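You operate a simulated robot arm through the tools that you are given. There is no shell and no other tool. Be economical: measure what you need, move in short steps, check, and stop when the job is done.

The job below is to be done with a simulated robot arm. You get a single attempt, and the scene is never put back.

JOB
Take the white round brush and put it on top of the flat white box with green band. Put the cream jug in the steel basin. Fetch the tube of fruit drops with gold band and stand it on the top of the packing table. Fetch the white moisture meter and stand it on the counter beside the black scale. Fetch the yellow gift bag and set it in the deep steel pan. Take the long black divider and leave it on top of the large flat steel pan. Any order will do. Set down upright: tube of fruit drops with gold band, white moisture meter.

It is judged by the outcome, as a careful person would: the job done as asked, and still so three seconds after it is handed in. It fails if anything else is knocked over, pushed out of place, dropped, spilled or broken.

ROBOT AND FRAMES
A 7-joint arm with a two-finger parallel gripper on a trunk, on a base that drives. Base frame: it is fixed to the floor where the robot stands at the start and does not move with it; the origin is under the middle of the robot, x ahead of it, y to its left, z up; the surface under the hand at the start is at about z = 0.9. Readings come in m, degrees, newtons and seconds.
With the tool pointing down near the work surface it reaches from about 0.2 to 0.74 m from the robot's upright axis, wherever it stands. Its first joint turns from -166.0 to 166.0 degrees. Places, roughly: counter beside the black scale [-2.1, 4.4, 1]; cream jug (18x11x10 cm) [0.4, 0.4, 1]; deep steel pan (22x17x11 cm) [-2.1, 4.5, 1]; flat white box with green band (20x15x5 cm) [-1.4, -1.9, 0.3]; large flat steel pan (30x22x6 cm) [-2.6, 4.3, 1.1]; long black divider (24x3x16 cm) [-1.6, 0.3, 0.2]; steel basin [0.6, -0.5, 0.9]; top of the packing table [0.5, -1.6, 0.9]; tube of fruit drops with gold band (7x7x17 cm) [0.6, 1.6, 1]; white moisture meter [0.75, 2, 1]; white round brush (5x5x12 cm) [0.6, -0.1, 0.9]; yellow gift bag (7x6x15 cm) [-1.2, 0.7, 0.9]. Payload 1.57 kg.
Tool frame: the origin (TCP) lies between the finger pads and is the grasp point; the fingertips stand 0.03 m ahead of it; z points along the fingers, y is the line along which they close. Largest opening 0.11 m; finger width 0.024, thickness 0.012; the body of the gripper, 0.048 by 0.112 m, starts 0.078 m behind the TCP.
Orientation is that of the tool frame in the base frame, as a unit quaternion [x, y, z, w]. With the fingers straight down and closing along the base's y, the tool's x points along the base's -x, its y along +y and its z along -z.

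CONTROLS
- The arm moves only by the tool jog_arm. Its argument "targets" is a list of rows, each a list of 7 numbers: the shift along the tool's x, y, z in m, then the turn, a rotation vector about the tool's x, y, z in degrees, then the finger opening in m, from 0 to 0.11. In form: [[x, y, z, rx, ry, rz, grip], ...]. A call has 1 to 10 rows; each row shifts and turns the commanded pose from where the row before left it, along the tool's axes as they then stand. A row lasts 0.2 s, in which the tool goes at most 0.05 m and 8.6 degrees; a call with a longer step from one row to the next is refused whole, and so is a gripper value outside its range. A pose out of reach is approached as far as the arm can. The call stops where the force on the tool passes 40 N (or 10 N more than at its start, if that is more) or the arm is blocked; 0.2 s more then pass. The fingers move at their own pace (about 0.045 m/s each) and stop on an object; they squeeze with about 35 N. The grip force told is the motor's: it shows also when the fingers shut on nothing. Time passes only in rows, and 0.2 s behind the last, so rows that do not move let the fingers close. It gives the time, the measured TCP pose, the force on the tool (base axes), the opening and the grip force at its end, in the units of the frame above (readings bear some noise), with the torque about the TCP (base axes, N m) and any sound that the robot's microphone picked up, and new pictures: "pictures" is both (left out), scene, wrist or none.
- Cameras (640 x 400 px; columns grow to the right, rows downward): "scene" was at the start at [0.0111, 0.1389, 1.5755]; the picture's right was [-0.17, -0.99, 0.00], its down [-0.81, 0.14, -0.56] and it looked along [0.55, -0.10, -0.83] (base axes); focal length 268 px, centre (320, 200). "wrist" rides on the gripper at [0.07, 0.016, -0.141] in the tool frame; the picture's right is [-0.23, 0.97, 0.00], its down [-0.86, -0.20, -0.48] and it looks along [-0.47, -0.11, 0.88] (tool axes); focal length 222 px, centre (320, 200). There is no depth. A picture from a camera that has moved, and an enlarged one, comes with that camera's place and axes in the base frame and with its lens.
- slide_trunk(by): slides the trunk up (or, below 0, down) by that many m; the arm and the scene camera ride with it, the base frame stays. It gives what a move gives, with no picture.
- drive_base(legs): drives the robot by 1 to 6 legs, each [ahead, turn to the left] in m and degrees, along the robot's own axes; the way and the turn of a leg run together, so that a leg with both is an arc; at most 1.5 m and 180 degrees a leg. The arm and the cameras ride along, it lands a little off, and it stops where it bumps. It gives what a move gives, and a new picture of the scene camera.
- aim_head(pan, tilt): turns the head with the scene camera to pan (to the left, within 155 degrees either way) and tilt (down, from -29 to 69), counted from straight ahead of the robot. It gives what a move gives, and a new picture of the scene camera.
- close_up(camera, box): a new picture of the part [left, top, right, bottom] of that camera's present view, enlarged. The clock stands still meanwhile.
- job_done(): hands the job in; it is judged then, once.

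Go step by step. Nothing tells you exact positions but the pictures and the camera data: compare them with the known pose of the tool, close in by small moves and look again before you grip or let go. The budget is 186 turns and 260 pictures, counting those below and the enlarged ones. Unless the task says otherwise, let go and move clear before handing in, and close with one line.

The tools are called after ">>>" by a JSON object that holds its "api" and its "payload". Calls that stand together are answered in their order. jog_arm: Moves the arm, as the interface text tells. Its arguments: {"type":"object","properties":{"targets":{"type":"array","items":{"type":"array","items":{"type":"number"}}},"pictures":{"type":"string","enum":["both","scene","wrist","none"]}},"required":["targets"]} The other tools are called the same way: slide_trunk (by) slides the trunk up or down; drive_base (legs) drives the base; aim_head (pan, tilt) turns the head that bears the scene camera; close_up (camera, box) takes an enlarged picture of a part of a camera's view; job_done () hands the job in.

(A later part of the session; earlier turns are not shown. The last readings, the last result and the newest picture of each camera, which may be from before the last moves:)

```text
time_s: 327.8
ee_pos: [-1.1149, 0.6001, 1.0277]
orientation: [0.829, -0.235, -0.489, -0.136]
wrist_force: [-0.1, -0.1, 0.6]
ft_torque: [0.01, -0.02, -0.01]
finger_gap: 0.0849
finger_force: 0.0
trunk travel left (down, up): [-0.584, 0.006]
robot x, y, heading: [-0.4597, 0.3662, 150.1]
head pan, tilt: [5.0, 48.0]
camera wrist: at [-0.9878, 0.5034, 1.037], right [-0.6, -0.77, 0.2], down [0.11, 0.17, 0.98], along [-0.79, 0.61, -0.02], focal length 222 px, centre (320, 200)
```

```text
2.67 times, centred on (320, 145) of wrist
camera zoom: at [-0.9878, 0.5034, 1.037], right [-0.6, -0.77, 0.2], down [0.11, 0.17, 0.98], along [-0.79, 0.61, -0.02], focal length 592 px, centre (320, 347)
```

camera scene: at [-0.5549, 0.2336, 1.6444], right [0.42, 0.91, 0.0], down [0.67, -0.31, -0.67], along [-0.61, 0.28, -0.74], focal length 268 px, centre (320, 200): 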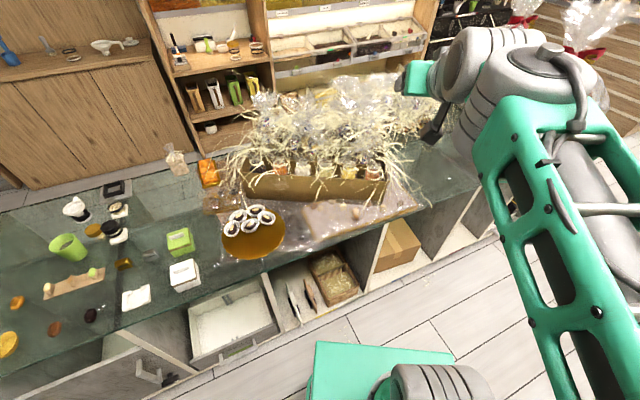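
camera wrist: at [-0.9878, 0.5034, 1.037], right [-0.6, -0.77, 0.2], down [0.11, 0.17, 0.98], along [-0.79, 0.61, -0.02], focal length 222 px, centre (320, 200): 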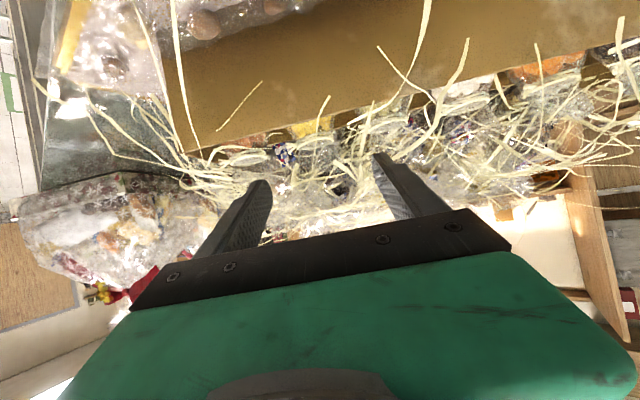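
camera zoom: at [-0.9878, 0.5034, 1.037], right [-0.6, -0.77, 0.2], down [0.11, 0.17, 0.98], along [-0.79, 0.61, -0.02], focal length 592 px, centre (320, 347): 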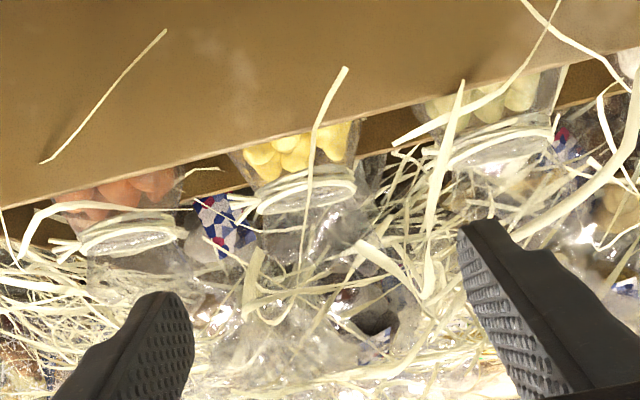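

The neck is 6 mm to one side of centre; correct and slide in with fingers between neighbours.

>>> {"api": "jog_arm", "payload": {"targets": [[-0.001, -0.0035, 0.04, 0, 0, 0, 0.085], [-0.001, -0.0035, 0.04, 0, 0, 0, 0.085], [-0.001, 0, 0.04, 0, 0, 0, 0.085], [-0.001, 0, 0.03, 0, 0, 0, 0.085]], "pictures": "none"}}

>>> {"api": "close_up", "payload": {"camera": "wrist", "box": [160, 50, 480, 250]}}

```text
time_s: 328.8
ee_pos: [-1.2245, 0.6749, 0.9602]
orientation: [0.829, -0.235, -0.489, -0.136]
wrist_force: [-0.3, 0.5, 0.7]
ft_torque: [-0.03, -0.03, 0.02]
finger_gap: 0.0851
finger_force: 0.1
trunk travel left (down, up): [-0.584, 0.006]
robot x, y, heading: [-0.4616, 0.3656, 150.1]
head pan, tilt: [5.0, 48.0]
```

```text
2.00 times, centred on (320, 150) of wrist
camera zoom: at [-1.0972, 0.5784, 0.9675], right [-0.6, -0.77, 0.2], down [0.11, 0.17, 0.98], along [-0.79, 0.61, -0.02], focal length 444 px, centre (320, 300)
```

zoom: 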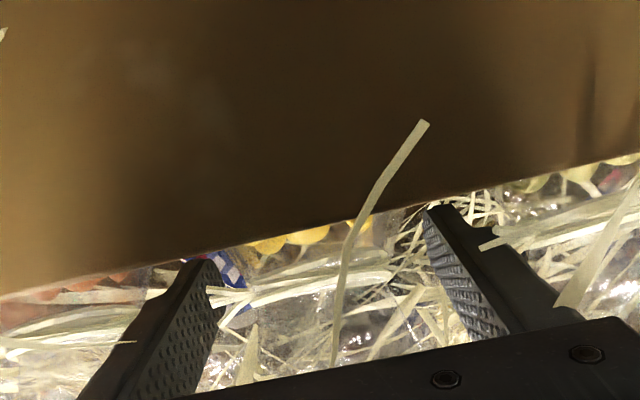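

No contact; the neck is between the pads. Close.

>>> {"api": "jog_arm", "payload": {"targets": [[0, 0, 0, 0, 0, 0, 0.06], [0, 0, 0, 0, 0, 0, 0.03], [0, 0, 0, 0, 0, 0, 0.0], [0, 0, 0, 0, 0, 0, 0.0], [0, 0, 0, 0, 0, 0, 0.0], [-0.009, 0, -0.005, 0, 0, 0, 0.0], [-0.017, 0, -0.01, 0, 0, 0, 0.0]], "pictures": "wrist"}}

```text
time_s: 330.4
ee_pos: [-1.2254, 0.6745, 0.9909]
orientation: [0.83, -0.233, -0.489, -0.134]
wrist_force: [-0.3, 0.0, -1.3]
ft_torque: [0.06, 0.02, -0.01]
finger_gap: 0.0438
finger_force: 34.6
trunk travel left (down, up): [-0.584, 0.006]
robot x, y, heading: [-0.4598, 0.3679, 150.0]
head pan, tilt: [5.0, 48.0]
camera wrist: at [-1.0971, 0.5776, 0.9983], right [-0.6, -0.77, 0.2], down [0.11, 0.17, 0.98], along [-0.79, 0.61, -0.02], focal length 222 px, centre (320, 200)
```

wrist: 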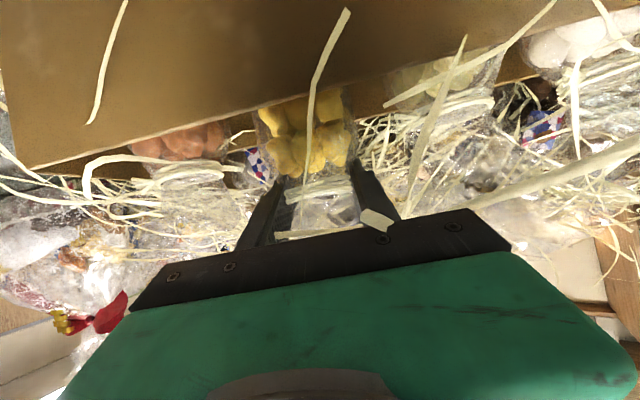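

The bag is coming up. Continue straight up, then back.

>>> {"api": "jog_arm", "payload": {"targets": [[-0.026, 0, -0.015, 0, 0, 0, 0.0], [-0.035, 0, -0.02, 0, 0, 0, 0.0], [-0.039, 0, -0.022, 0, 0, 0, 0.0], [-0.039, 0, -0.022, 0, 0, 0, 0.0], [-0.039, 0, -0.022, 0, 0, 0, 0.0], [-0.039, 0, -0.022, 0, 0, 0, 0.0], [-0.03, -0.02, -0.03, 0, 0, 0, 0.0], [0.0, -0.02, -0.045, 0, 0, 0, 0.0], [0.0, -0.02, -0.045, 0, 0, 0, 0.0]], "pictures": "both"}}

```text
time_s: 332.4
ee_pos: [-1.1099, 0.6788, 1.3266]
orientation: [0.829, -0.234, -0.49, -0.135]
wrist_force: [-0.1, 0.7, -1.7]
ft_torque: [0.01, 0.01, 0.0]
finger_gap: 0.0436
finger_force: 35.1
trunk travel left (down, up): [-0.584, 0.006]
robot x, y, heading: [-0.4566, 0.3636, 150.1]
head pan, tilt: [5.0, 48.0]
camera scene: at [-0.5539, 0.2333, 1.6444], right [0.42, 0.91, 0.0], down [0.67, -0.31, -0.67], along [-0.61, 0.28, -0.74], focal length 268 px, centre (320, 200)
camera wrist: at [-0.9835, 0.5827, 1.3335], right [-0.6, -0.77, 0.2], down [0.11, 0.17, 0.98], along [-0.79, 0.61, -0.02], focal length 222 px, centre (320, 200)
```

scene: 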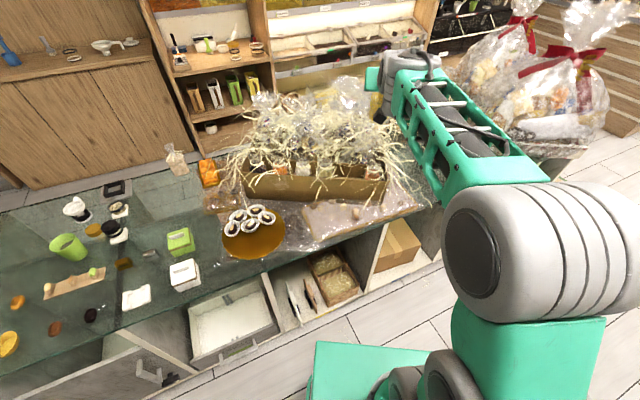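
wrist: 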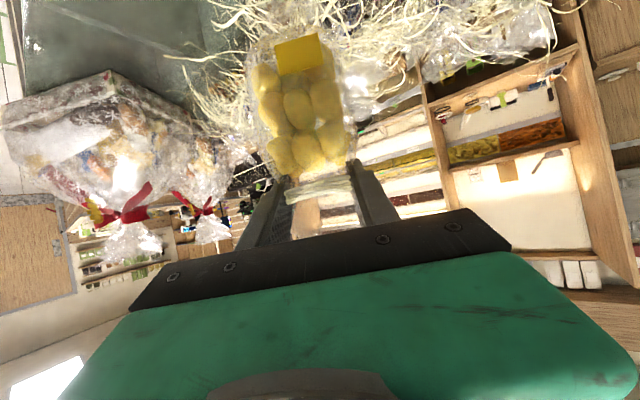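

Yellow bag in hand, crate undisturbed. Retract and drive to the checkout counter.

>>> {"api": "jog_arm", "payload": {"targets": [[0.018, 0, -0.04, 0, 0, 0, 0.0], [0.018, 0, -0.04, 0, 0, 0, 0.0], [0.018, 0, -0.04, 0, 0, 0, 0.0], [0.0, 0, -0.04, 0, 0, 0, 0.0]], "pictures": "none"}}

>>> {"api": "drive_base", "payload": {"legs": [[-0.17, 0], [0, -60], [1.5, 0], [1.5, 0], [0, 90], [1.4, 0]]}}

>>> {"api": "drive_base", "payload": {"legs": [[0.37, 0], [0, -90], [0.15, 0]]}}

```text
time_s: 333.4
ee_pos: [-0.9692, 0.5918, 1.3555]
orientation: [0.829, -0.234, -0.489, -0.135]
wrist_force: [-0.1, 0.1, -0.9]
ft_torque: [0.06, 0.02, -0.04]
finger_gap: 0.0438
finger_force: 35.5
trunk travel left (down, up): [-0.584, 0.006]
robot x, y, heading: [-0.4582, 0.3658, 149.9]
head pan, tilt: [5.0, 48.0]
```

```text
time_s: 361.8
ee_pos: [-2.2997, 3.1916, 1.3529]
orientation: [0.861, -0.018, -0.508, -0.008]
wrist_force: [-0.1, -0.1, -1.0]
ft_torque: [0.01, 0.04, -0.02]
finger_gap: 0.0427
finger_force: 34.6
trunk travel left (down, up): [-0.584, 0.006]
robot x, y, heading: [-1.7432, 3.2431, 179.1]
head pan, tilt: [5.0, 48.0]
camera scene: at [-1.7626, 3.0796, 1.6444], right [-0.07, 1.0, 0.0], down [0.74, 0.05, -0.67], along [-0.67, -0.05, -0.74], focal length 268 px, centre (320, 200)
```

scene: 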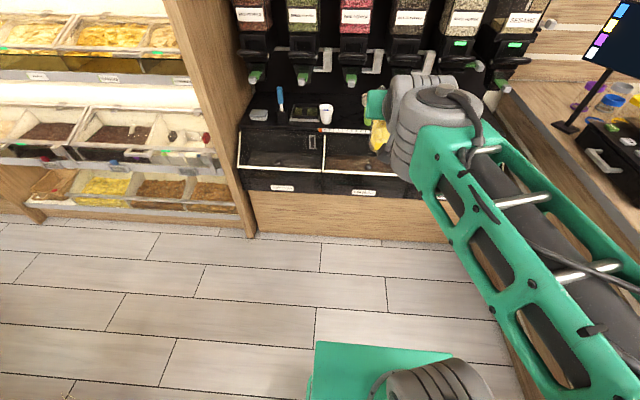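

```text
time_s: 368.9
ee_pos: [-2.158, 3.9577, 1.3525]
orientation: [-0.598, 0.621, 0.353, 0.363]
wrist_force: [-0.1, 1.0, -1.6]
ft_torque: [0.02, 0.04, -0.03]
finger_gap: 0.0423
finger_force: 34.8
trunk travel left (down, up): [-0.584, 0.006]
robot x, y, heading: [-2.1076, 3.4017, 89.1]
head pan, tilt: [5.0, 48.0]
camera scene: at [-2.2659, 3.4201, 1.6444], right [1.0, 0.07, 0.0], down [0.06, -0.74, -0.67], along [-0.05, 0.67, -0.74], focal length 268 px, centre (320, 200)
```

scene: 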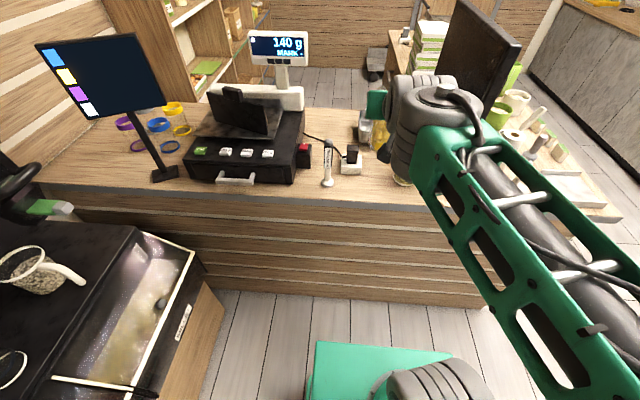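

>>> {"api": "drive_base", "payload": {"legs": [[0.18, 0]]}}

>>> {"api": "aim_head", "payload": {"pan": 10, "tilt": 40}}

>>> {"api": "close_up", "payload": {"camera": "wrist", "box": [120, 0, 520, 250]}}

```text
time_s: 370.4
ee_pos: [-2.1557, 4.1395, 1.3531]
orientation: [-0.597, 0.622, 0.353, 0.364]
wrist_force: [0.2, -0.7, -2.5]
ft_torque: [-0.01, 0.02, 0.0]
finger_gap: 0.0425
finger_force: 35.6
trunk travel left (down, up): [-0.584, 0.006]
robot x, y, heading: [-2.1046, 3.5818, 89.2]
head pan, tilt: [5.0, 48.0]
camera scene: at [-2.2634, 3.6019, 1.6444], right [1.0, 0.07, 0.0], down [0.05, -0.74, -0.67], along [-0.05, 0.67, -0.74], focal length 268 px, centre (320, 200)
```

scene: 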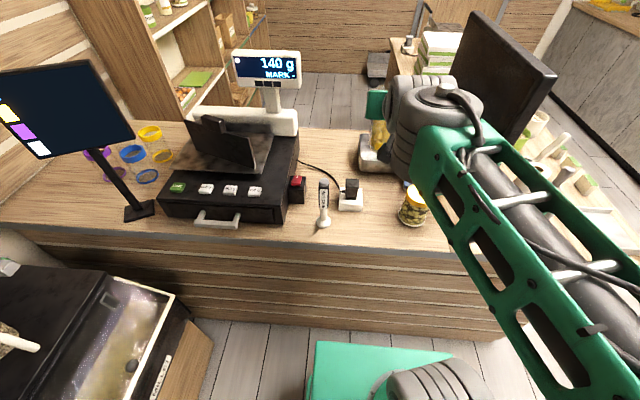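

```text
time_s: 371.1
ee_pos: [-2.1554, 4.1393, 1.3539]
orientation: [-0.597, 0.622, 0.353, 0.364]
wrist_force: [-0.1, 0.0, -1.7]
ft_torque: [0.02, 0.01, -0.03]
finger_gap: 0.0421
finger_force: 34.5
trunk travel left (down, up): [-0.584, 0.006]
robot x, y, heading: [-2.1039, 3.5824, 89.6]
head pan, tilt: [10.0, 40.0]
camera scene: at [-2.2712, 3.6063, 1.6558], right [0.99, 0.16, 0.0], down [0.1, -0.64, -0.77], along [-0.12, 0.76, -0.64], focal length 268 px, centre (320, 200)
```

scene: 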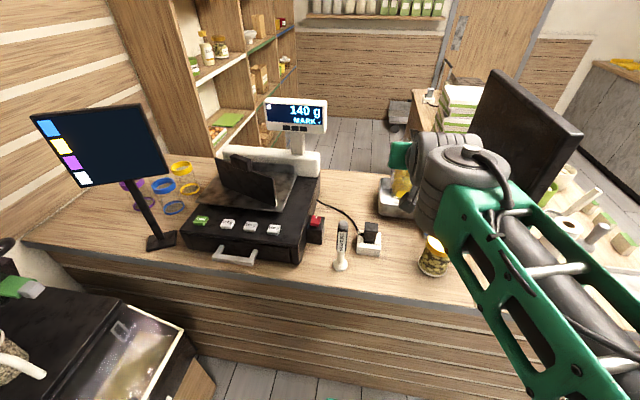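

```text
1.60 times, centred on (320, 125) of wrist
camera zoom: at [-2.1773, 3.9818, 1.361], right [-0.97, 0.15, 0.2], down [0.2, -0.01, 0.98], along [0.15, 0.99, -0.02], focal length 355 px, centre (320, 320)
```

zoom: 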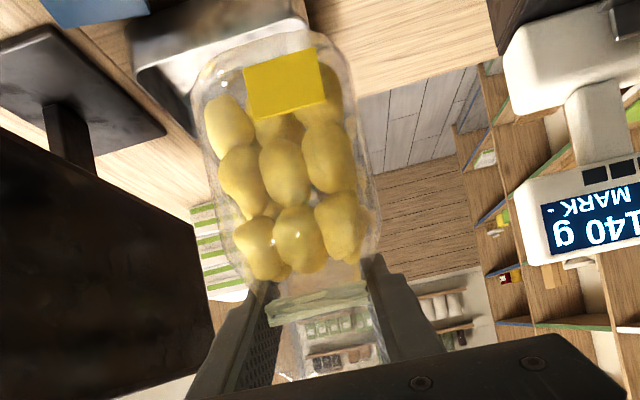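

Deep pan: x −2.18…−1.96, y 4.35…4.51, rim z≈1.03. Nudge the base in 5 cm and bring the bag above it.

>>> {"api": "drive_base", "payload": {"legs": [[0.05, 0]]}}

>>> {"api": "jog_arm", "payload": {"targets": [[-0.02, -0.014, 0.035, 0, 0, 0, 0.0], [-0.02, -0.014, 0.035, 0, 0, 0, 0.0], [-0.02, -0.014, 0.035, 0, 0, 0, 0.0], [-0.02, -0.014, 0.035, 0, 0, 0, 0.0], [-0.02, -0.014, 0.035, 0, 0, 0, 0.0], [-0.02, -0.0, 0.035, 0, 0, 0, 0.0]], "pictures": "wrist"}}

>>> {"api": "close_up", "payload": {"camera": "scene", "box": [310, 90, 530, 300]}}

```text
time_s: 372.0
ee_pos: [-2.1558, 4.1899, 1.352]
orientation: [-0.598, 0.621, 0.353, 0.363]
wrist_force: [1.0, 0.5, -0.7]
ft_torque: [0.02, 0.0, -0.02]
finger_gap: 0.0421
finger_force: 34.8
trunk travel left (down, up): [-0.584, 0.006]
robot x, y, heading: [-2.105, 3.636, 89.1]
head pan, tilt: [10.0, 40.0]
camera scene: at [-2.2706, 3.6572, 1.6558], right [0.99, 0.16, 0.0], down [0.1, -0.64, -0.77], along [-0.12, 0.76, -0.64], focal length 268 px, centre (320, 200)
```

scene: 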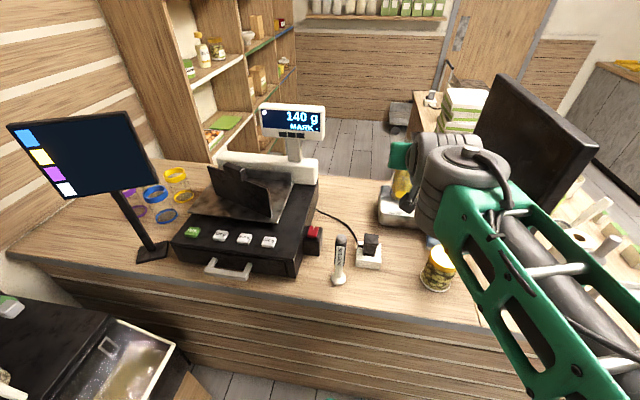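

```text
time_s: 373.4
ee_pos: [-2.0773, 4.428, 1.3544]
orientation: [-0.598, 0.621, 0.353, 0.363]
wrist_force: [0.4, 0.8, -2.3]
ft_torque: [0.03, -0.02, -0.01]
finger_gap: 0.0419
finger_force: 34.9
trunk travel left (down, up): [-0.584, 0.006]
robot x, y, heading: [-2.1051, 3.6338, 89.3]
head pan, tilt: [10.0, 40.0]
camera wrist: at [-2.099, 4.2708, 1.362], right [-0.97, 0.15, 0.2], down [0.2, -0.01, 0.98], along [0.14, 0.99, -0.02], focal length 222 px, centre (320, 200)
```

wrist: 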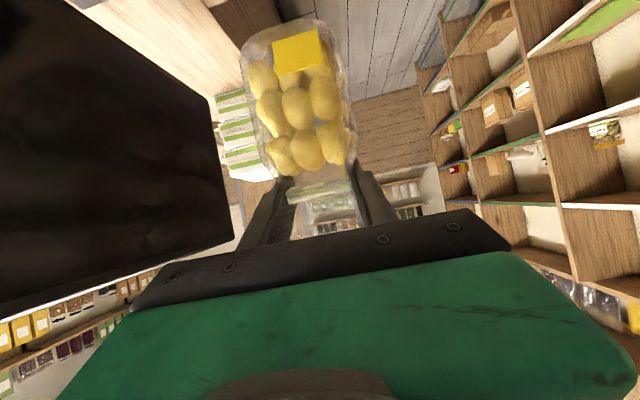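

```text
1.90 times, centred on (420, 195) of scene
camera zoom: at [-2.2706, 3.6575, 1.6558], right [0.99, 0.16, 0.0], down [0.1, -0.64, -0.77], along [-0.12, 0.76, -0.64], focal length 509 px, centre (130, 210)
```

zoom: 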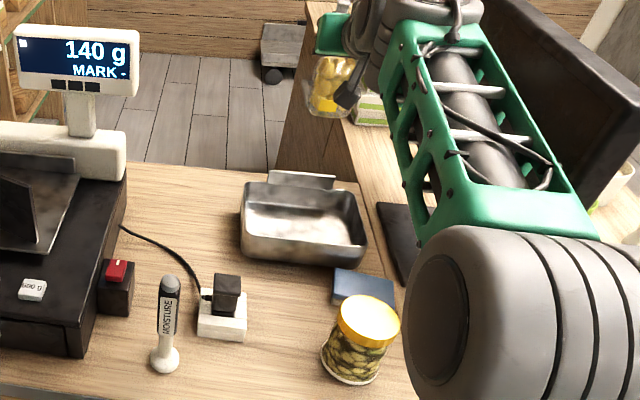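

Centre over the pan and lower to just above the rim.

>>> {"api": "jog_arm", "payload": {"targets": [[-0.011, -0.01, 0.019, 0, 0, 0, 0.0], [0.035, 0, 0.02, 0, 0, 0, 0.0], [0.035, 0, 0.02, 0, 0, 0, 0.0], [0.035, 0, 0.02, 0, 0, 0, 0.0], [0.035, 0, 0.02, 0, 0, 0, 0.0], [0.017, 0, 0.01, 0, 0, 0, 0.0]], "pictures": "wrist"}}

>>> {"api": "close_up", "payload": {"camera": "scene", "box": [350, 110, 510, 250]}}

```text
time_s: 374.8
ee_pos: [-2.0665, 4.4526, 1.1745]
orientation: [-0.597, 0.621, 0.353, 0.364]
wrist_force: [0.7, 0.7, -0.5]
ft_torque: [-0.02, 0.0, 0.02]
finger_gap: 0.0421
finger_force: 35.0
trunk travel left (down, up): [-0.584, 0.006]
robot x, y, heading: [-2.1025, 3.634, 89.3]
head pan, tilt: [10.0, 40.0]
camera wrist: at [-2.0884, 4.2961, 1.1826], right [-0.97, 0.15, 0.2], down [0.2, -0.01, 0.98], along [0.14, 0.99, -0.02], focal length 222 px, centre (320, 200)
```

wrist: 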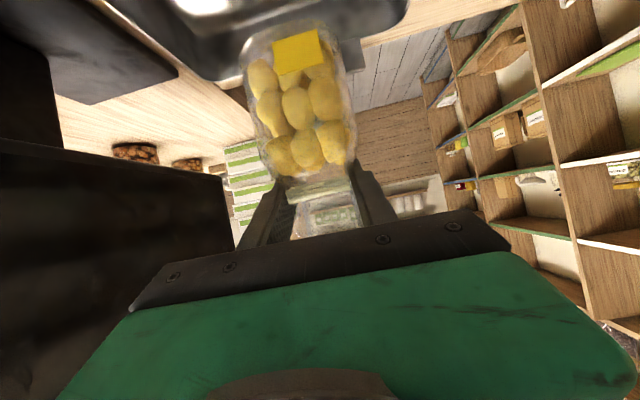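

```text
2.86 times, centred on (430, 180) of scene
camera zoom: at [-2.2706, 3.6564, 1.6559], right [0.99, 0.16, 0.0], down [0.1, -0.63, -0.77], along [-0.12, 0.76, -0.64], focal length 764 px, centre (6, 257)
```

zoom: 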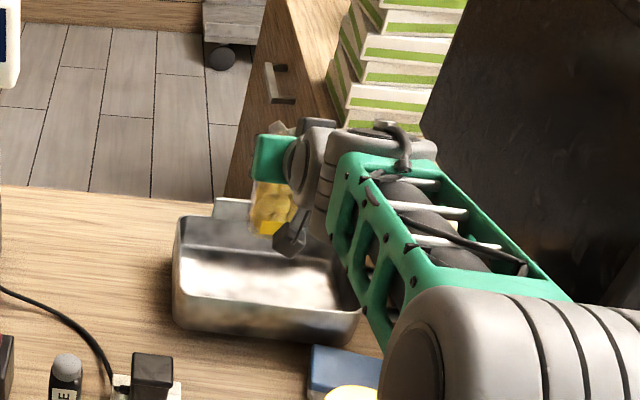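

Bag fits within the rim with margin. Lower further in small steps.

>>> {"api": "jog_arm", "payload": {"targets": [[0.026, 0, 0.015, 0, 0, 0, 0.0], [0.026, 0, 0.015, 0, 0, 0, 0.0], [0.017, 0, 0.01, 0, 0, 0, 0.0]], "pictures": "none"}}

>>> {"api": "jog_arm", "payload": {"targets": [[0.0087, 0, 0.005, 0, 0, 0, 0.0], [0.0087, 0, 0.005, 0, 0, 0, 0.0]], "pictures": "none"}}

>>> {"api": "close_up", "payload": {"camera": "scene", "box": [350, 110, 510, 250]}}

```text
time_s: 375.6
ee_pos: [-2.0688, 4.4536, 1.0941]
orientation: [-0.598, 0.621, 0.353, 0.363]
wrist_force: [0.0, 0.1, -0.9]
ft_torque: [0.02, 0.01, -0.02]
finger_gap: 0.042
finger_force: 34.8
trunk travel left (down, up): [-0.584, 0.006]
robot x, y, heading: [-2.1031, 3.6319, 89.5]
head pan, tilt: [10.0, 40.0]
```

```text
time_s: 376.2
ee_pos: [-2.067, 4.4543, 1.074]
orientation: [-0.598, 0.621, 0.353, 0.364]
wrist_force: [-1.0, -0.4, -1.6]
ft_torque: [0.02, 0.03, 0.03]
finger_gap: 0.042
finger_force: 34.5
trunk travel left (down, up): [-0.584, 0.006]
robot x, y, heading: [-2.1021, 3.6297, 89.4]
head pan, tilt: [10.0, 40.0]
```

```text
2.86 times, centred on (430, 180) of scene
camera zoom: at [-2.2706, 3.6563, 1.6558], right [0.99, 0.16, 0.0], down [0.1, -0.63, -0.77], along [-0.12, 0.76, -0.64], focal length 764 px, centre (6, 257)
```

zoom: 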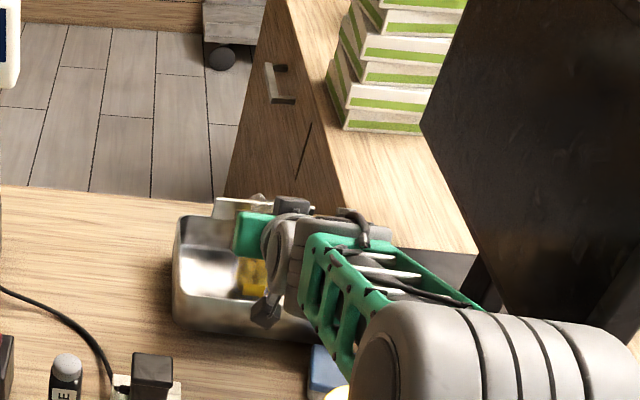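

>>> {"api": "jog_arm", "payload": {"targets": [[0.0043, 0, 0.0025, 0, 0, 0, 0.0], [0.0043, 0, 0.0025, 0, 0, 0, 0.0]], "pictures": "none"}}

>>> {"api": "jog_arm", "payload": {"targets": [[0.0043, 0, 0.0025, 0, 0, 0, 0.0], [0.0043, 0, 0.0025, 0, 0, 0, 0.0]], "pictures": "none"}}

```text
time_s: 376.8
ee_pos: [-2.0691, 4.4543, 1.0701]
orientation: [-0.597, 0.619, 0.356, 0.366]
wrist_force: [-0.8, -2.7, 12.5]
ft_torque: [-0.14, -0.12, -0.03]
finger_gap: 0.0419
finger_force: 35.4
trunk travel left (down, up): [-0.584, 0.006]
robot x, y, heading: [-2.1, 3.6315, 89.4]
head pan, tilt: [10.0, 40.0]
```

```text
time_s: 377.5
ee_pos: [-2.0669, 4.461, 1.0708]
orientation: [-0.593, 0.615, 0.362, 0.373]
wrist_force: [0.8, 3.0, 7.1]
ft_torque: [0.34, -0.15, 0.03]
finger_gap: 0.0419
finger_force: 35.0
trunk travel left (down, up): [-0.584, 0.006]
robot x, y, heading: [-2.1033, 3.6339, 89.1]
head pan, tilt: [10.0, 40.0]
stopped in row 2: the force on the tool passed its limit at 41 N (the readings are from after the stop); the commanded pose is now the measured one
```

The bag is on the pan floor. Ease off and open.

>>> {"api": "jog_arm", "payload": {"targets": [[-0.0017, 0, -0.001, 0, 0, 0, 0.0], [0, 0, 0, 0, 0, 0, 0.05], [0, 0, 0, 0, 0, 0, 0.07], [0, 0, 0, 0, 0, 0, 0.085], [0, 0, 0, 0, 0, 0, 0.085]], "pictures": "wrist"}}

```text
time_s: 378.7
ee_pos: [-2.0672, 4.4599, 1.0673]
orientation: [-0.594, 0.617, 0.359, 0.37]
wrist_force: [-0.1, -0.3, -0.4]
ft_torque: [-0.02, 0.06, -0.02]
finger_gap: 0.0851
finger_force: 0.0
trunk travel left (down, up): [-0.584, 0.006]
robot x, y, heading: [-2.1024, 3.6339, 89.3]
head pan, tilt: [10.0, 40.0]
camera wrist: at [-2.0888, 4.3018, 1.0722], right [-0.97, 0.14, 0.2], down [0.2, -0.03, 0.98], along [0.14, 0.99, 0.0], focal length 222 px, centre (320, 200)
```

wrist: 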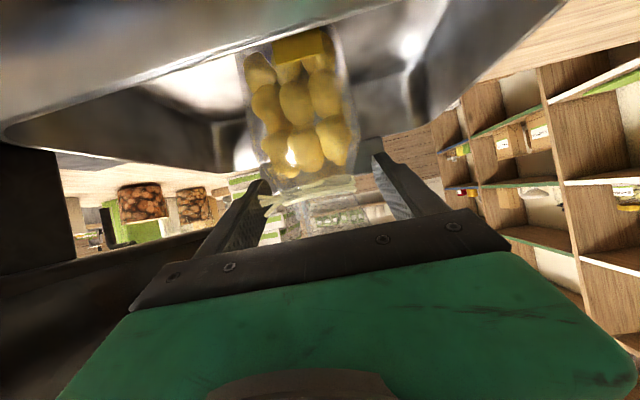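

The bag sits in the pan. Withdraw back and up.

>>> {"api": "jog_arm", "payload": {"targets": [[0, 0, -0.03, 0, 0, 0, 0.085], [0, 0, -0.045, 0, 0, 0, 0.085], [-0.015, 0, -0.045, 0, 0, 0, 0.085], [-0.025, 0, -0.04, 0, 0, 0, 0.085], [-0.03, 0, -0.035, 0, 0, 0, 0.085], [-0.03, 0, -0.035, 0, 0, 0, 0.085], [-0.03, 0, -0.035, 0, 0, 0, 0.085], [-0.0, 0, -0.045, 0, 0, 0, 0.085]], "pictures": "none"}}

>>> {"api": "close_up", "payload": {"camera": "scene", "box": [230, 90, 490, 290]}}

```text
time_s: 380.5
ee_pos: [-2.0753, 4.2454, 1.3306]
orientation: [-0.593, 0.617, 0.36, 0.372]
wrist_force: [0.4, 0.4, 0.3]
ft_torque: [0.03, -0.01, 0.03]
finger_gap: 0.0849
finger_force: 0.0
trunk travel left (down, up): [-0.584, 0.006]
robot x, y, heading: [-2.104, 3.628, 89.1]
head pan, tilt: [10.0, 40.0]
```

```text
2.00 times, centred on (360, 190) of scene
camera zoom: at [-2.2707, 3.6545, 1.6558], right [0.99, 0.16, 0.0], down [0.1, -0.63, -0.77], along [-0.12, 0.76, -0.64], focal length 535 px, centre (240, 220)
```

zoom: 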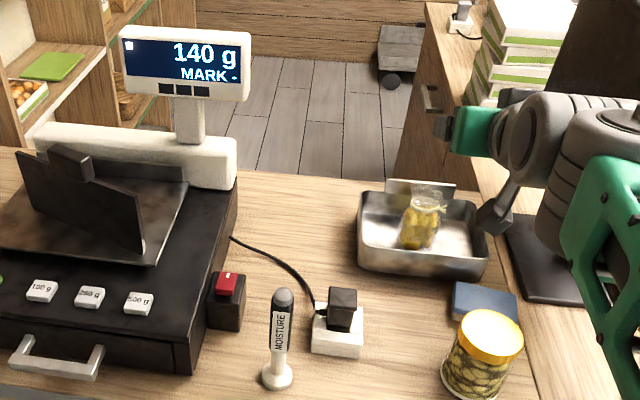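

All set at this counter. Last object: the tube with the gold band. Drive to the kitchen counter near y≈1.6.

>>> {"api": "jog_arm", "payload": {"targets": [[-0.02, 0, -0.04, 0, 0, 0, 0.085], [0.0, 0, -0.045, 0, 0, 0, 0.085]], "pictures": "none"}}

>>> {"api": "drive_base", "payload": {"legs": [[-0.3, 0], [0, -89], [1.4, 0], [0.5, 0], [0, -90], [1.4, 0]]}}

>>> {"api": "drive_base", "payload": {"legs": [[0.35, 0], [0, 90]]}}

```text
time_s: 381.1
ee_pos: [-2.0764, 4.1793, 1.3862]
orientation: [-0.594, 0.617, 0.36, 0.371]
wrist_force: [-0.2, -1.0, -0.4]
ft_torque: [-0.06, -0.02, 0.01]
finger_gap: 0.0849
finger_force: 0.0
trunk travel left (down, up): [-0.584, 0.006]
robot x, y, heading: [-2.1029, 3.6316, 89.7]
head pan, tilt: [10.0, 40.0]
```

```text
time_s: 406.8
ee_pos: [-0.1839, 1.3506, 1.3861]
orientation: [0.613, 0.599, -0.367, 0.362]
wrist_force: [0.0, 1.5, 0.9]
ft_torque: [0.01, -0.01, 0.01]
finger_gap: 0.0847
finger_force: 0.1
trunk travel left (down, up): [-0.584, 0.006]
robot x, y, heading: [-0.1638, 1.8997, -89.8]
head pan, tilt: [10.0, 40.0]
camera scene: at [0.0048, 1.8759, 1.6558], right [-0.98, -0.18, 0.0], down [-0.12, 0.63, -0.77], along [0.14, -0.75, -0.64], focal length 268 px, centre (320, 200)
```

scene: 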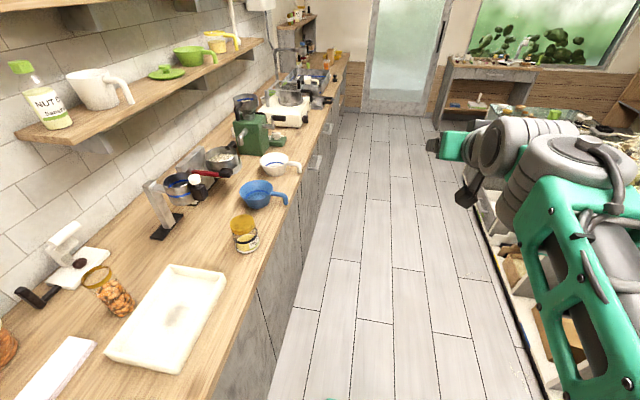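

```text
time_s: 412.9
ee_pos: [0.3855, 1.5438, 1.3868]
orientation: [0.003, 0.857, 0.0, 0.516]
wrist_force: [-0.2, 0.0, -0.3]
ft_torque: [0.02, 0.0, -0.01]
finger_gap: 0.085
finger_force: 0.0
trunk travel left (down, up): [-0.584, 0.006]
robot x, y, heading: [-0.1651, 1.5513, 1.0]
head pan, tilt: [10.0, 40.0]
camera scene: at [-0.1427, 1.7211, 1.6558], right [0.19, -0.98, 0.0], down [-0.63, -0.12, -0.77], along [0.75, 0.15, -0.64], focal length 268 px, centre (320, 200)
```

scene: 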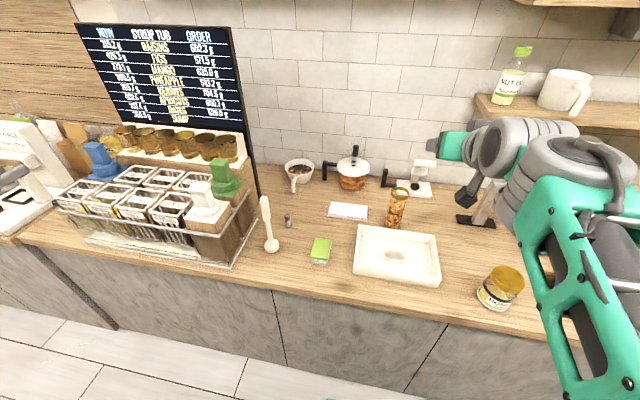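

>>> {"api": "close_up", "payload": {"camera": "scene", "box": [320, 130, 520, 310]}}

```text
2.22 times, centred on (420, 220) of scene
camera zoom: at [-0.1427, 1.7211, 1.6558], right [0.19, -0.98, 0.0], down [-0.63, -0.12, -0.77], along [0.75, 0.15, -0.64], focal length 594 px, centre (98, 156)
```

zoom: 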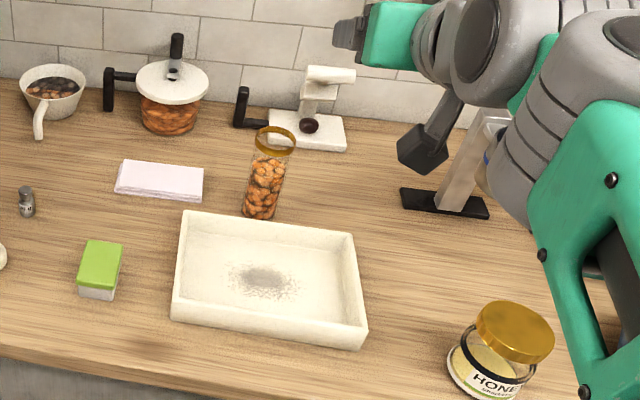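

The tube with the gold rim stands at about (0.645, 1.584). Move the base up and the gripper to a pre-grasp point.

>>> {"api": "drive_base", "payload": {"legs": [[0.12, 0]]}}

>>> {"api": "jog_arm", "payload": {"targets": [[0.0394, 0.0053, 0.0225, 0, 0, 0, 0.105], [0.0394, 0.0053, 0.0225, 0, 0, 0, 0.105], [0.0394, 0.0053, 0.0225, 0, 0, 0, 0.105], [0.0394, 0.0053, 0.0225, 0, 0, 0, 0.105], [0.0394, 0.0053, 0.0225, 0, 0, 0, 0.105], [0.0394, 0.0053, 0.0225, 0, 0, 0, 0.105], [0.0394, 0.0053, 0.0225, 0, 0, 0, 0.105]], "pictures": "wrist"}}

```text
time_s: 414.1
ee_pos: [0.5063, 1.5461, 1.3854]
orientation: [0.004, 0.857, 0.0, 0.516]
wrist_force: [0.0, -0.9, 0.0]
ft_torque: [-0.02, 0.0, -0.07]
finger_gap: 0.0848
finger_force: 0.2
trunk travel left (down, up): [-0.584, 0.006]
robot x, y, heading: [-0.0454, 1.5559, 1.0]
head pan, tilt: [10.0, 40.0]
camera scene: at [-0.0212, 1.7233, 1.6558], right [0.19, -0.98, 0.0], down [-0.63, -0.12, -0.77], along [0.75, 0.15, -0.64], focal length 268 px, centre (320, 200)
```

scene: 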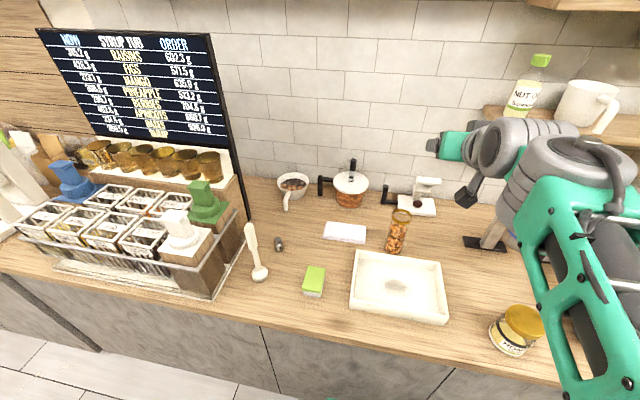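

```text
time_s: 415.7
ee_pos: [0.5162, 1.585, 1.0683]
orientation: [0.003, 0.857, 0.001, 0.516]
wrist_force: [-0.1, 0.1, -1.2]
ft_torque: [0.0, 0.0, 0.01]
finger_gap: 0.1051
finger_force: 0.1
trunk travel left (down, up): [-0.584, 0.006]
robot x, y, heading: [-0.0407, 1.555, 1.0]
head pan, tilt: [10.0, 40.0]
camera wrist: at [0.359, 1.6019, 1.0728], right [0.11, 0.97, 0.2], down [-0.02, -0.2, 0.98], along [0.99, -0.11, 0.0], focal length 222 px, centre (320, 200)
```

wrist: 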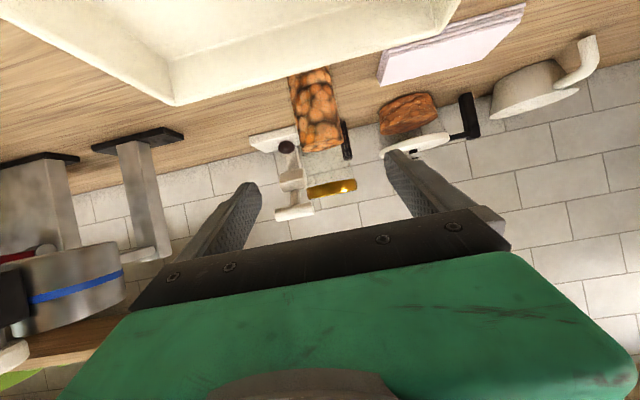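

Aligned within 4 mm. Slide in around the tube at mid-height.

>>> {"api": "jog_arm", "payload": {"targets": [[0.0013, 0.0014, 0.0457, 0, 0, 0, 0.105], [0.0013, 0.0014, 0.0457, 0, 0, 0, 0.105], [0.0013, 0.0014, 0.0457, 0, 0, 0, 0.105]], "pictures": "both"}}

```text
time_s: 416.5
ee_pos: [0.6368, 1.5854, 1.0012]
orientation: [0.004, 0.857, 0.0, 0.516]
wrist_force: [-0.7, 0.5, -0.3]
ft_torque: [0.01, -0.01, -0.02]
finger_gap: 0.1052
finger_force: 0.1
trunk travel left (down, up): [-0.584, 0.006]
robot x, y, heading: [-0.0456, 1.5554, 0.9]
head pan, tilt: [10.0, 40.0]
camera scene: at [-0.022, 1.7232, 1.6559], right [0.19, -0.98, 0.0], down [-0.63, -0.12, -0.77], along [0.75, 0.15, -0.64], focal length 268 px, centre (320, 200)
camera wrist: at [0.4789, 1.6025, 1.0061], right [0.11, 0.97, 0.2], down [-0.02, -0.2, 0.98], along [0.99, -0.11, 0.0], focal length 222 px, centre (320, 200)
```

scene: 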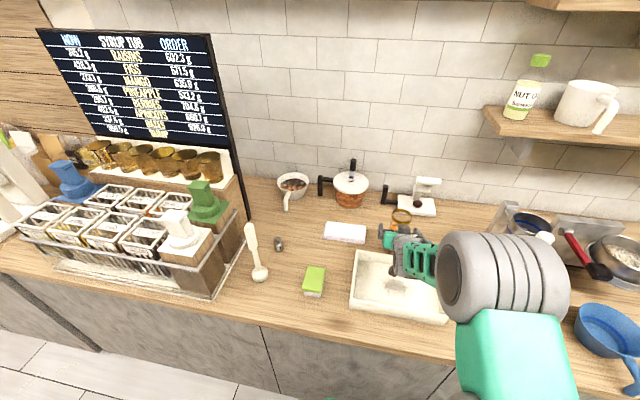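
wrist: 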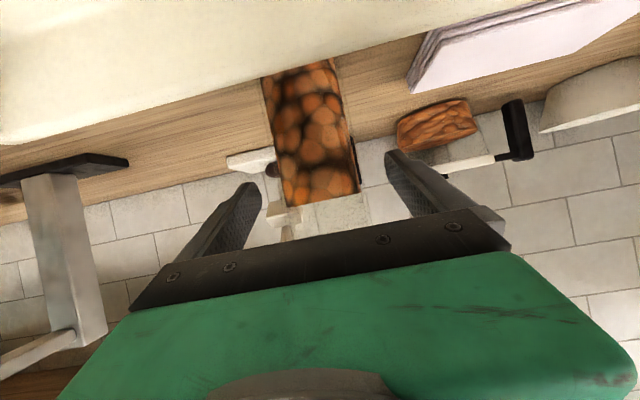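

Tube centred between the fingers. Close and lift.

>>> {"api": "jog_arm", "payload": {"targets": [[0, 0, 0, 0, 0, 0, 0.08], [0, 0, 0, 0, 0, 0, 0.06], [0, 0, 0, 0, 0, 0, 0.04], [0, 0, 0, 0, 0, 0, 0.03], [0, 0, 0, 0, 0, 0, 0.02], [-0.009, 0, -0.005, 0, 0, 0, 0.02], [-0.018, 0, -0.01, 0, 0, 0, 0.02], [-0.018, 0, -0.01, 0, 0, 0, 0.02]], "pictures": "wrist"}}

```text
time_s: 418.3
ee_pos: [0.6323, 1.5873, 1.0552]
orientation: [0.003, 0.857, 0.0, 0.515]
wrist_force: [-0.5, -0.4, -2.5]
ft_torque: [0.02, -0.01, 0.01]
finger_gap: 0.0611
finger_force: 35.0
trunk travel left (down, up): [-0.584, 0.006]
robot x, y, heading: [-0.0439, 1.5582, 0.7]
head pan, tilt: [10.0, 40.0]
camera wrist: at [0.4761, 1.6036, 1.0578], right [0.11, 0.97, 0.2], down [-0.02, -0.2, 0.98], along [0.99, -0.11, 0.0], focal length 222 px, centre (320, 200)
```

wrist: 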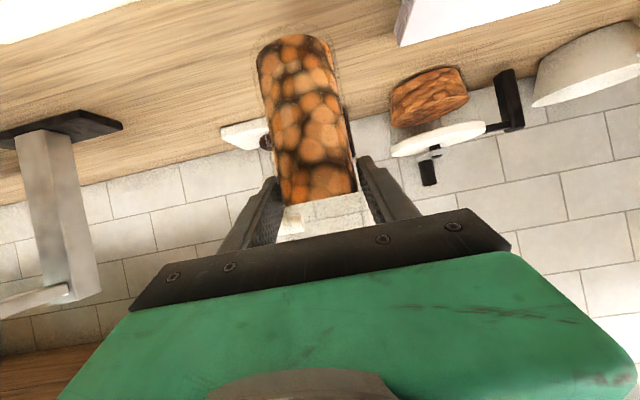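

>>> {"api": "jog_arm", "payload": {"targets": [[-0.04, 0, -0.022, 0, 0, 0, 0.02], [-0.04, 0, -0.022, 0, 0, 0, 0.02], [-0.04, 0, -0.022, 0, 0, 0, 0.02], [-0.04, 0, -0.022, 0, 0, 0, 0.02], [-0.03, 0, -0.035, 0, 0, 0, 0.02], [-0.01, 0, -0.045, 0, 0, 0, 0.02], [-0.0, 0, -0.045, 0, 0, 0, 0.02]], "pictures": "none"}}

>>> {"api": "drive_base", "payload": {"legs": [[-0.13, 0], [0, -90.5], [1.45, 0], [1.35, 0]]}}

>>> {"api": "aim_head", "payload": {"pan": 45, "tilt": 40}}

```text
time_s: 419.9
ee_pos: [0.5364, 1.5863, 1.3295]
orientation: [0.003, 0.857, 0.001, 0.515]
wrist_force: [-0.3, 0.0, -2.6]
ft_torque: [-0.01, 0.01, 0.0]
finger_gap: 0.0608
finger_force: 34.7
trunk travel left (down, up): [-0.584, 0.006]
robot x, y, heading: [-0.0487, 1.5588, 1.0]
head pan, tilt: [10.0, 40.0]
```

```text
time_s: 438.2
ee_pos: [-0.0687, -1.8214, 1.3284]
orientation: [0.602, 0.61, -0.36, 0.369]
wrist_force: [-0.2, -1.1, -1.1]
ft_torque: [0.0, -0.01, 0.0]
finger_gap: 0.0602
finger_force: 34.9
trunk travel left (down, up): [-0.584, 0.006]
robot x, y, heading: [-0.1145, -1.2385, -87.9]
head pan, tilt: [10.0, 40.0]
camera scene: at [0.0601, -1.2602, 1.6558], right [-0.98, -0.21, 0.0], down [-0.14, 0.63, -0.77], along [0.16, -0.75, -0.64], focal length 268 px, centre (320, 200)
```

scene: 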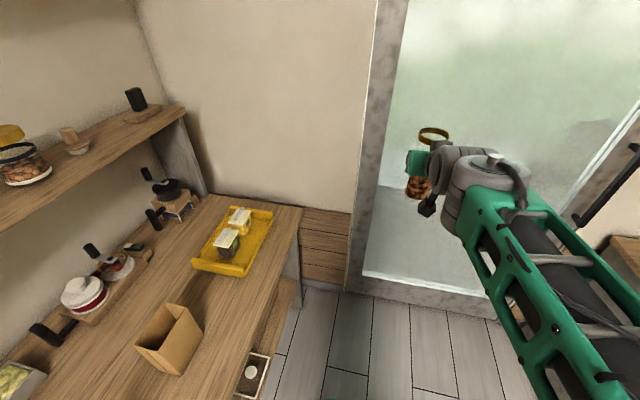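

```text
time_s: 439.2
ee_pos: [-0.0684, -1.8225, 1.3285]
orientation: [0.602, 0.609, -0.361, 0.369]
wrist_force: [-0.8, 0.1, -3.3]
ft_torque: [0.01, 0.01, 0.04]
finger_gap: 0.06
finger_force: 34.6
trunk travel left (down, up): [-0.584, 0.006]
robot x, y, heading: [-0.11, -1.2413, -87.5]
head pan, tilt: [45.0, 40.0]
camera scene: at [0.1045, -1.2347, 1.6558], right [-0.68, -0.73, 0.0], down [-0.47, 0.44, -0.77], along [0.56, -0.52, -0.64], focal length 268 px, centre (320, 200)
```

scene: 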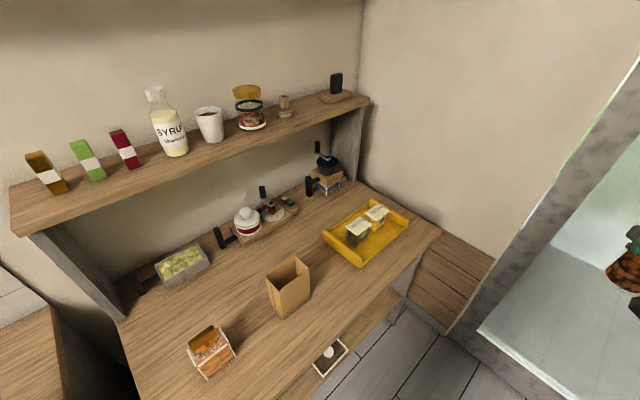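

Free spot on the packing table: about (0.44, −1.60), between the brown bag and the yellow tray. I need a bit more distance from the table before turning toward it.

>>> {"api": "drive_base", "payload": {"legs": [[-0.35, 25], [0, -45], [0.45, 0], [0, 88]]}}

>>> {"api": "aim_head", "payload": {"pan": 0, "tilt": 45}}

```text
time_s: 449.6
ee_pos: [0.2264, -1.503, 1.3285]
orientation: [0.15, 0.844, -0.088, 0.508]
wrist_force: [0.3, -0.3, -3.1]
ft_torque: [-0.02, 0.03, 0.02]
finger_gap: 0.0597
finger_force: 34.4
trunk travel left (down, up): [-0.584, 0.006]
robot x, y, heading: [-0.3345, -1.3388, -18.5]
head pan, tilt: [45.0, 40.0]
camera scene: at [-0.2626, -1.1365, 1.6558], right [0.44, -0.9, 0.0], down [-0.58, -0.29, -0.77], along [0.69, 0.34, -0.64], focal length 268 px, centre (320, 200)
```

scene: 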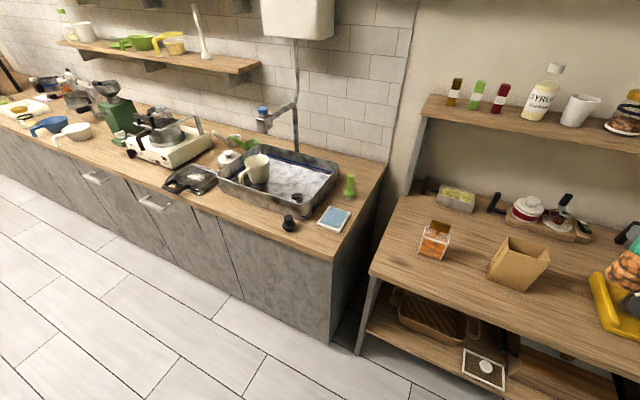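

```text
time_s: 450.7
ee_pos: [0.2267, -1.5048, 1.329]
orientation: [0.15, 0.843, -0.088, 0.509]
wrist_force: [0.3, 0.0, -3.2]
ft_torque: [-0.02, 0.0, 0.0]
finger_gap: 0.0597
finger_force: 35.0
trunk travel left (down, up): [-0.584, 0.006]
robot x, y, heading: [-0.3309, -1.338, -18.3]
head pan, tilt: [0.0, 45.0]
camera scene: at [-0.2617, -1.2002, 1.6486], right [-0.32, -0.95, 0.0], down [-0.67, 0.23, -0.71], along [0.67, -0.23, -0.71], focal length 268 px, centre (320, 200)
```

scene: 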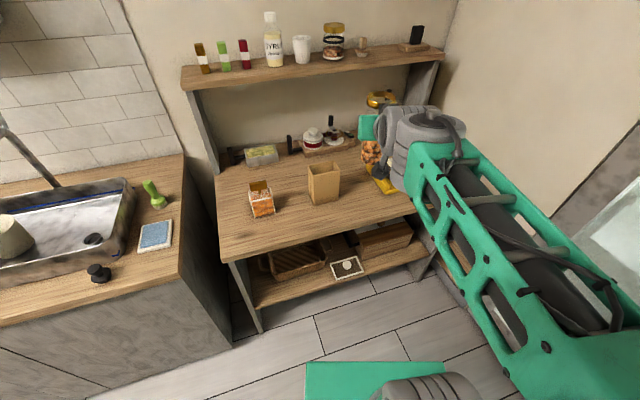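

Best free spot: near the table front at about (0.39, −1.60), clear of tray and bag. Drive in 8 cm, move above it and lower partway.

>>> {"api": "drive_base", "payload": {"legs": [[0.08, 0]]}}

>>> {"api": "jog_arm", "payload": {"targets": [[-0.0164, -0.012, 0.0311, 0, 0, 0, 0.02], [-0.0164, -0.012, 0.0311, 0, 0, 0, 0.02], [-0.0164, -0.012, 0.0311, 0, 0, 0, 0.02], [0.0398, 0, 0.021, 0, 0, 0, 0.02], [0.0398, 0, 0.021, 0, 0, 0, 0.02], [0.0398, 0, 0.021, 0, 0, 0, 0.02], [0.0398, 0, 0.021, 0, 0, 0, 0.02], [0.0398, 0, 0.021, 0, 0, 0, 0.02]], "pictures": "both"}}

>>> {"api": "close_up", "payload": {"camera": "scene", "box": [260, 90, 480, 290]}}

```text
time_s: 451.8
ee_pos: [0.3021, -1.5299, 1.3266]
orientation: [0.15, 0.844, -0.088, 0.507]
wrist_force: [-0.6, -0.2, -2.6]
ft_torque: [0.02, 0.01, 0.01]
finger_gap: 0.0593
finger_force: 34.7
trunk travel left (down, up): [-0.584, 0.006]
robot x, y, heading: [-0.2577, -1.3657, -18.6]
head pan, tilt: [0.0, 45.0]
camera scene: at [-0.1852, -1.226, 1.6485], right [-0.32, -0.95, 0.0], down [-0.67, 0.23, -0.71], along [0.67, -0.23, -0.71], focal length 268 px, centre (320, 200)
```

scene: 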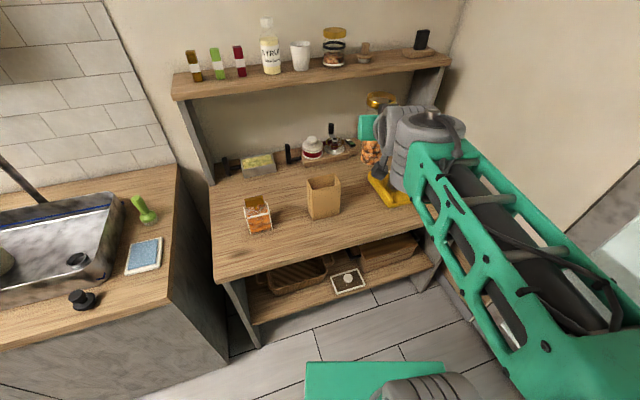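

```text
time_s: 453.6
ee_pos: [0.3881, -1.6004, 1.1032]
orientation: [0.15, 0.843, -0.088, 0.509]
wrist_force: [0.2, 0.3, -2.2]
ft_torque: [0.0, 0.04, -0.02]
finger_gap: 0.0594
finger_force: 35.0
trunk travel left (down, up): [-0.584, 0.006]
robot x, y, heading: [-0.2553, -1.3681, -18.6]
head pan, tilt: [0.0, 45.0]
camera scene: at [-0.1861, -1.2258, 1.6486], right [-0.32, -0.95, 0.0], down [-0.67, 0.23, -0.71], along [0.67, -0.23, -0.71], focal length 268 px, centre (320, 200)
camera wrist: at [0.2462, -1.5312, 1.1084], right [0.43, 0.88, 0.2], down [-0.09, -0.18, 0.98], along [0.9, -0.44, 0.0], focal length 222 px, centre (320, 200)
```

scene: 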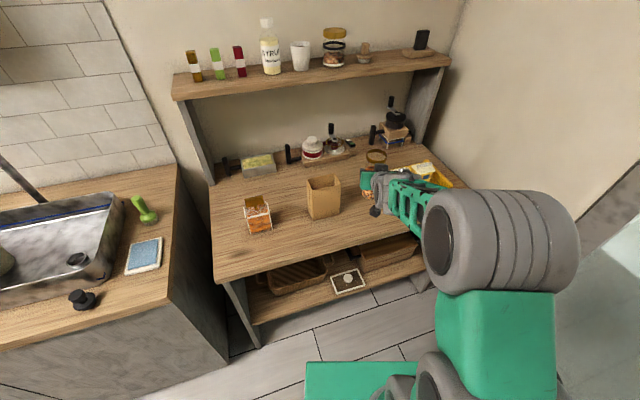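
wrist: 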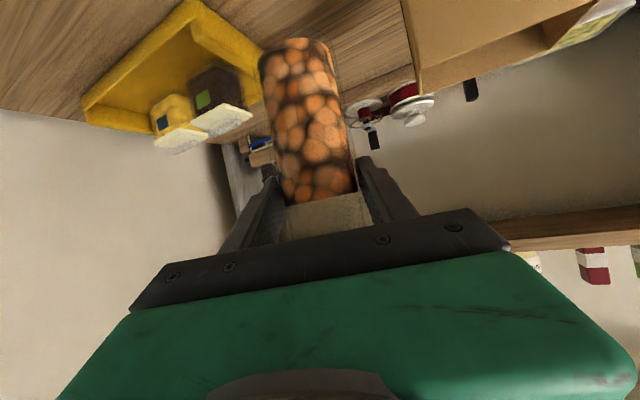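

```text
2.00 times, centred on (370, 190) of scene
camera zoom: at [-0.1861, -1.2258, 1.6486], right [-0.32, -0.95, 0.0], down [-0.67, 0.23, -0.71], along [0.67, -0.23, -0.71], focal length 535 px, centre (220, 220)
```

zoom: 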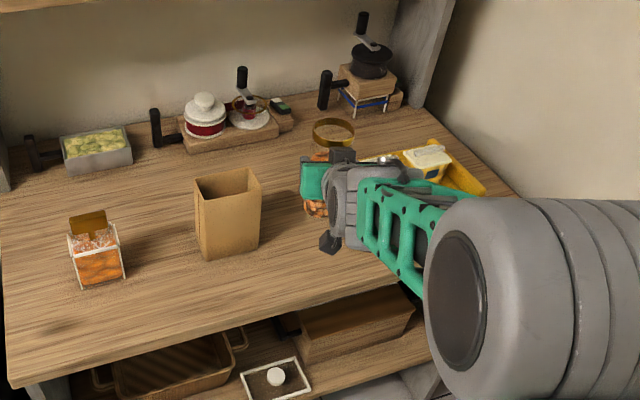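

Clear of everything. Lower to near contact, then in small steps.

>>> {"api": "jog_arm", "payload": {"targets": [[0.031, 0, 0.0163, 0, 0, 0, 0.02], [0.0265, 0, 0.014, 0, 0, 0, 0.02], [0.0088, 0, 0.0047, 0, 0, 0, 0.02]], "pictures": "none"}}

>>> {"api": "jog_arm", "payload": {"targets": [[0.0088, 0, 0.0047, 0, 0, 0, 0.02], [0.0044, 0, 0.0023, 0, 0, 0, 0.02]], "pictures": "none"}}

>>> {"api": "jog_arm", "payload": {"targets": [[0.0044, 0, 0.0023, 0, 0, 0, 0.02], [0.0022, 0, 0.0012, 0, 0, 0, 0.02]], "pictures": "wrist"}}

```text
time_s: 454.4
ee_pos: [0.3873, -1.5994, 1.0279]
orientation: [0.149, 0.844, -0.087, 0.508]
wrist_force: [-1.0, 1.3, -2.4]
ft_torque: [0.02, 0.01, 0.05]
finger_gap: 0.0598
finger_force: 35.7
trunk travel left (down, up): [-0.584, 0.006]
robot x, y, heading: [-0.2574, -1.3629, -18.6]
head pan, tilt: [0.0, 45.0]
```

```text
time_s: 455.0
ee_pos: [0.3884, -1.5981, 1.014]
orientation: [0.15, 0.844, -0.088, 0.508]
wrist_force: [0.0, -0.1, -3.8]
ft_torque: [-0.01, -0.02, -0.04]
finger_gap: 0.0595
finger_force: 34.5
trunk travel left (down, up): [-0.584, 0.006]
robot x, y, heading: [-0.2537, -1.3655, -18.5]
head pan, tilt: [0.0, 45.0]
```

```text
time_s: 455.6
ee_pos: [0.3889, -1.5976, 1.0052]
orientation: [0.149, 0.844, -0.088, 0.508]
wrist_force: [-0.5, -0.3, -3.2]
ft_torque: [0.0, 0.01, -0.01]
finger_gap: 0.0595
finger_force: 35.1
trunk travel left (down, up): [-0.584, 0.006]
robot x, y, heading: [-0.2569, -1.3635, -18.7]
head pan, tilt: [0.0, 45.0]
camera wrist: at [0.2464, -1.5291, 1.0103], right [0.43, 0.88, 0.2], down [-0.09, -0.18, 0.98], along [0.9, -0.44, 0.0], focal length 222 px, centre (320, 200)
```

wrist: 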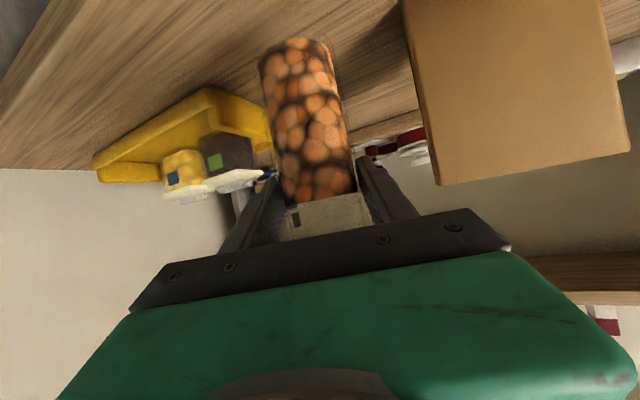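

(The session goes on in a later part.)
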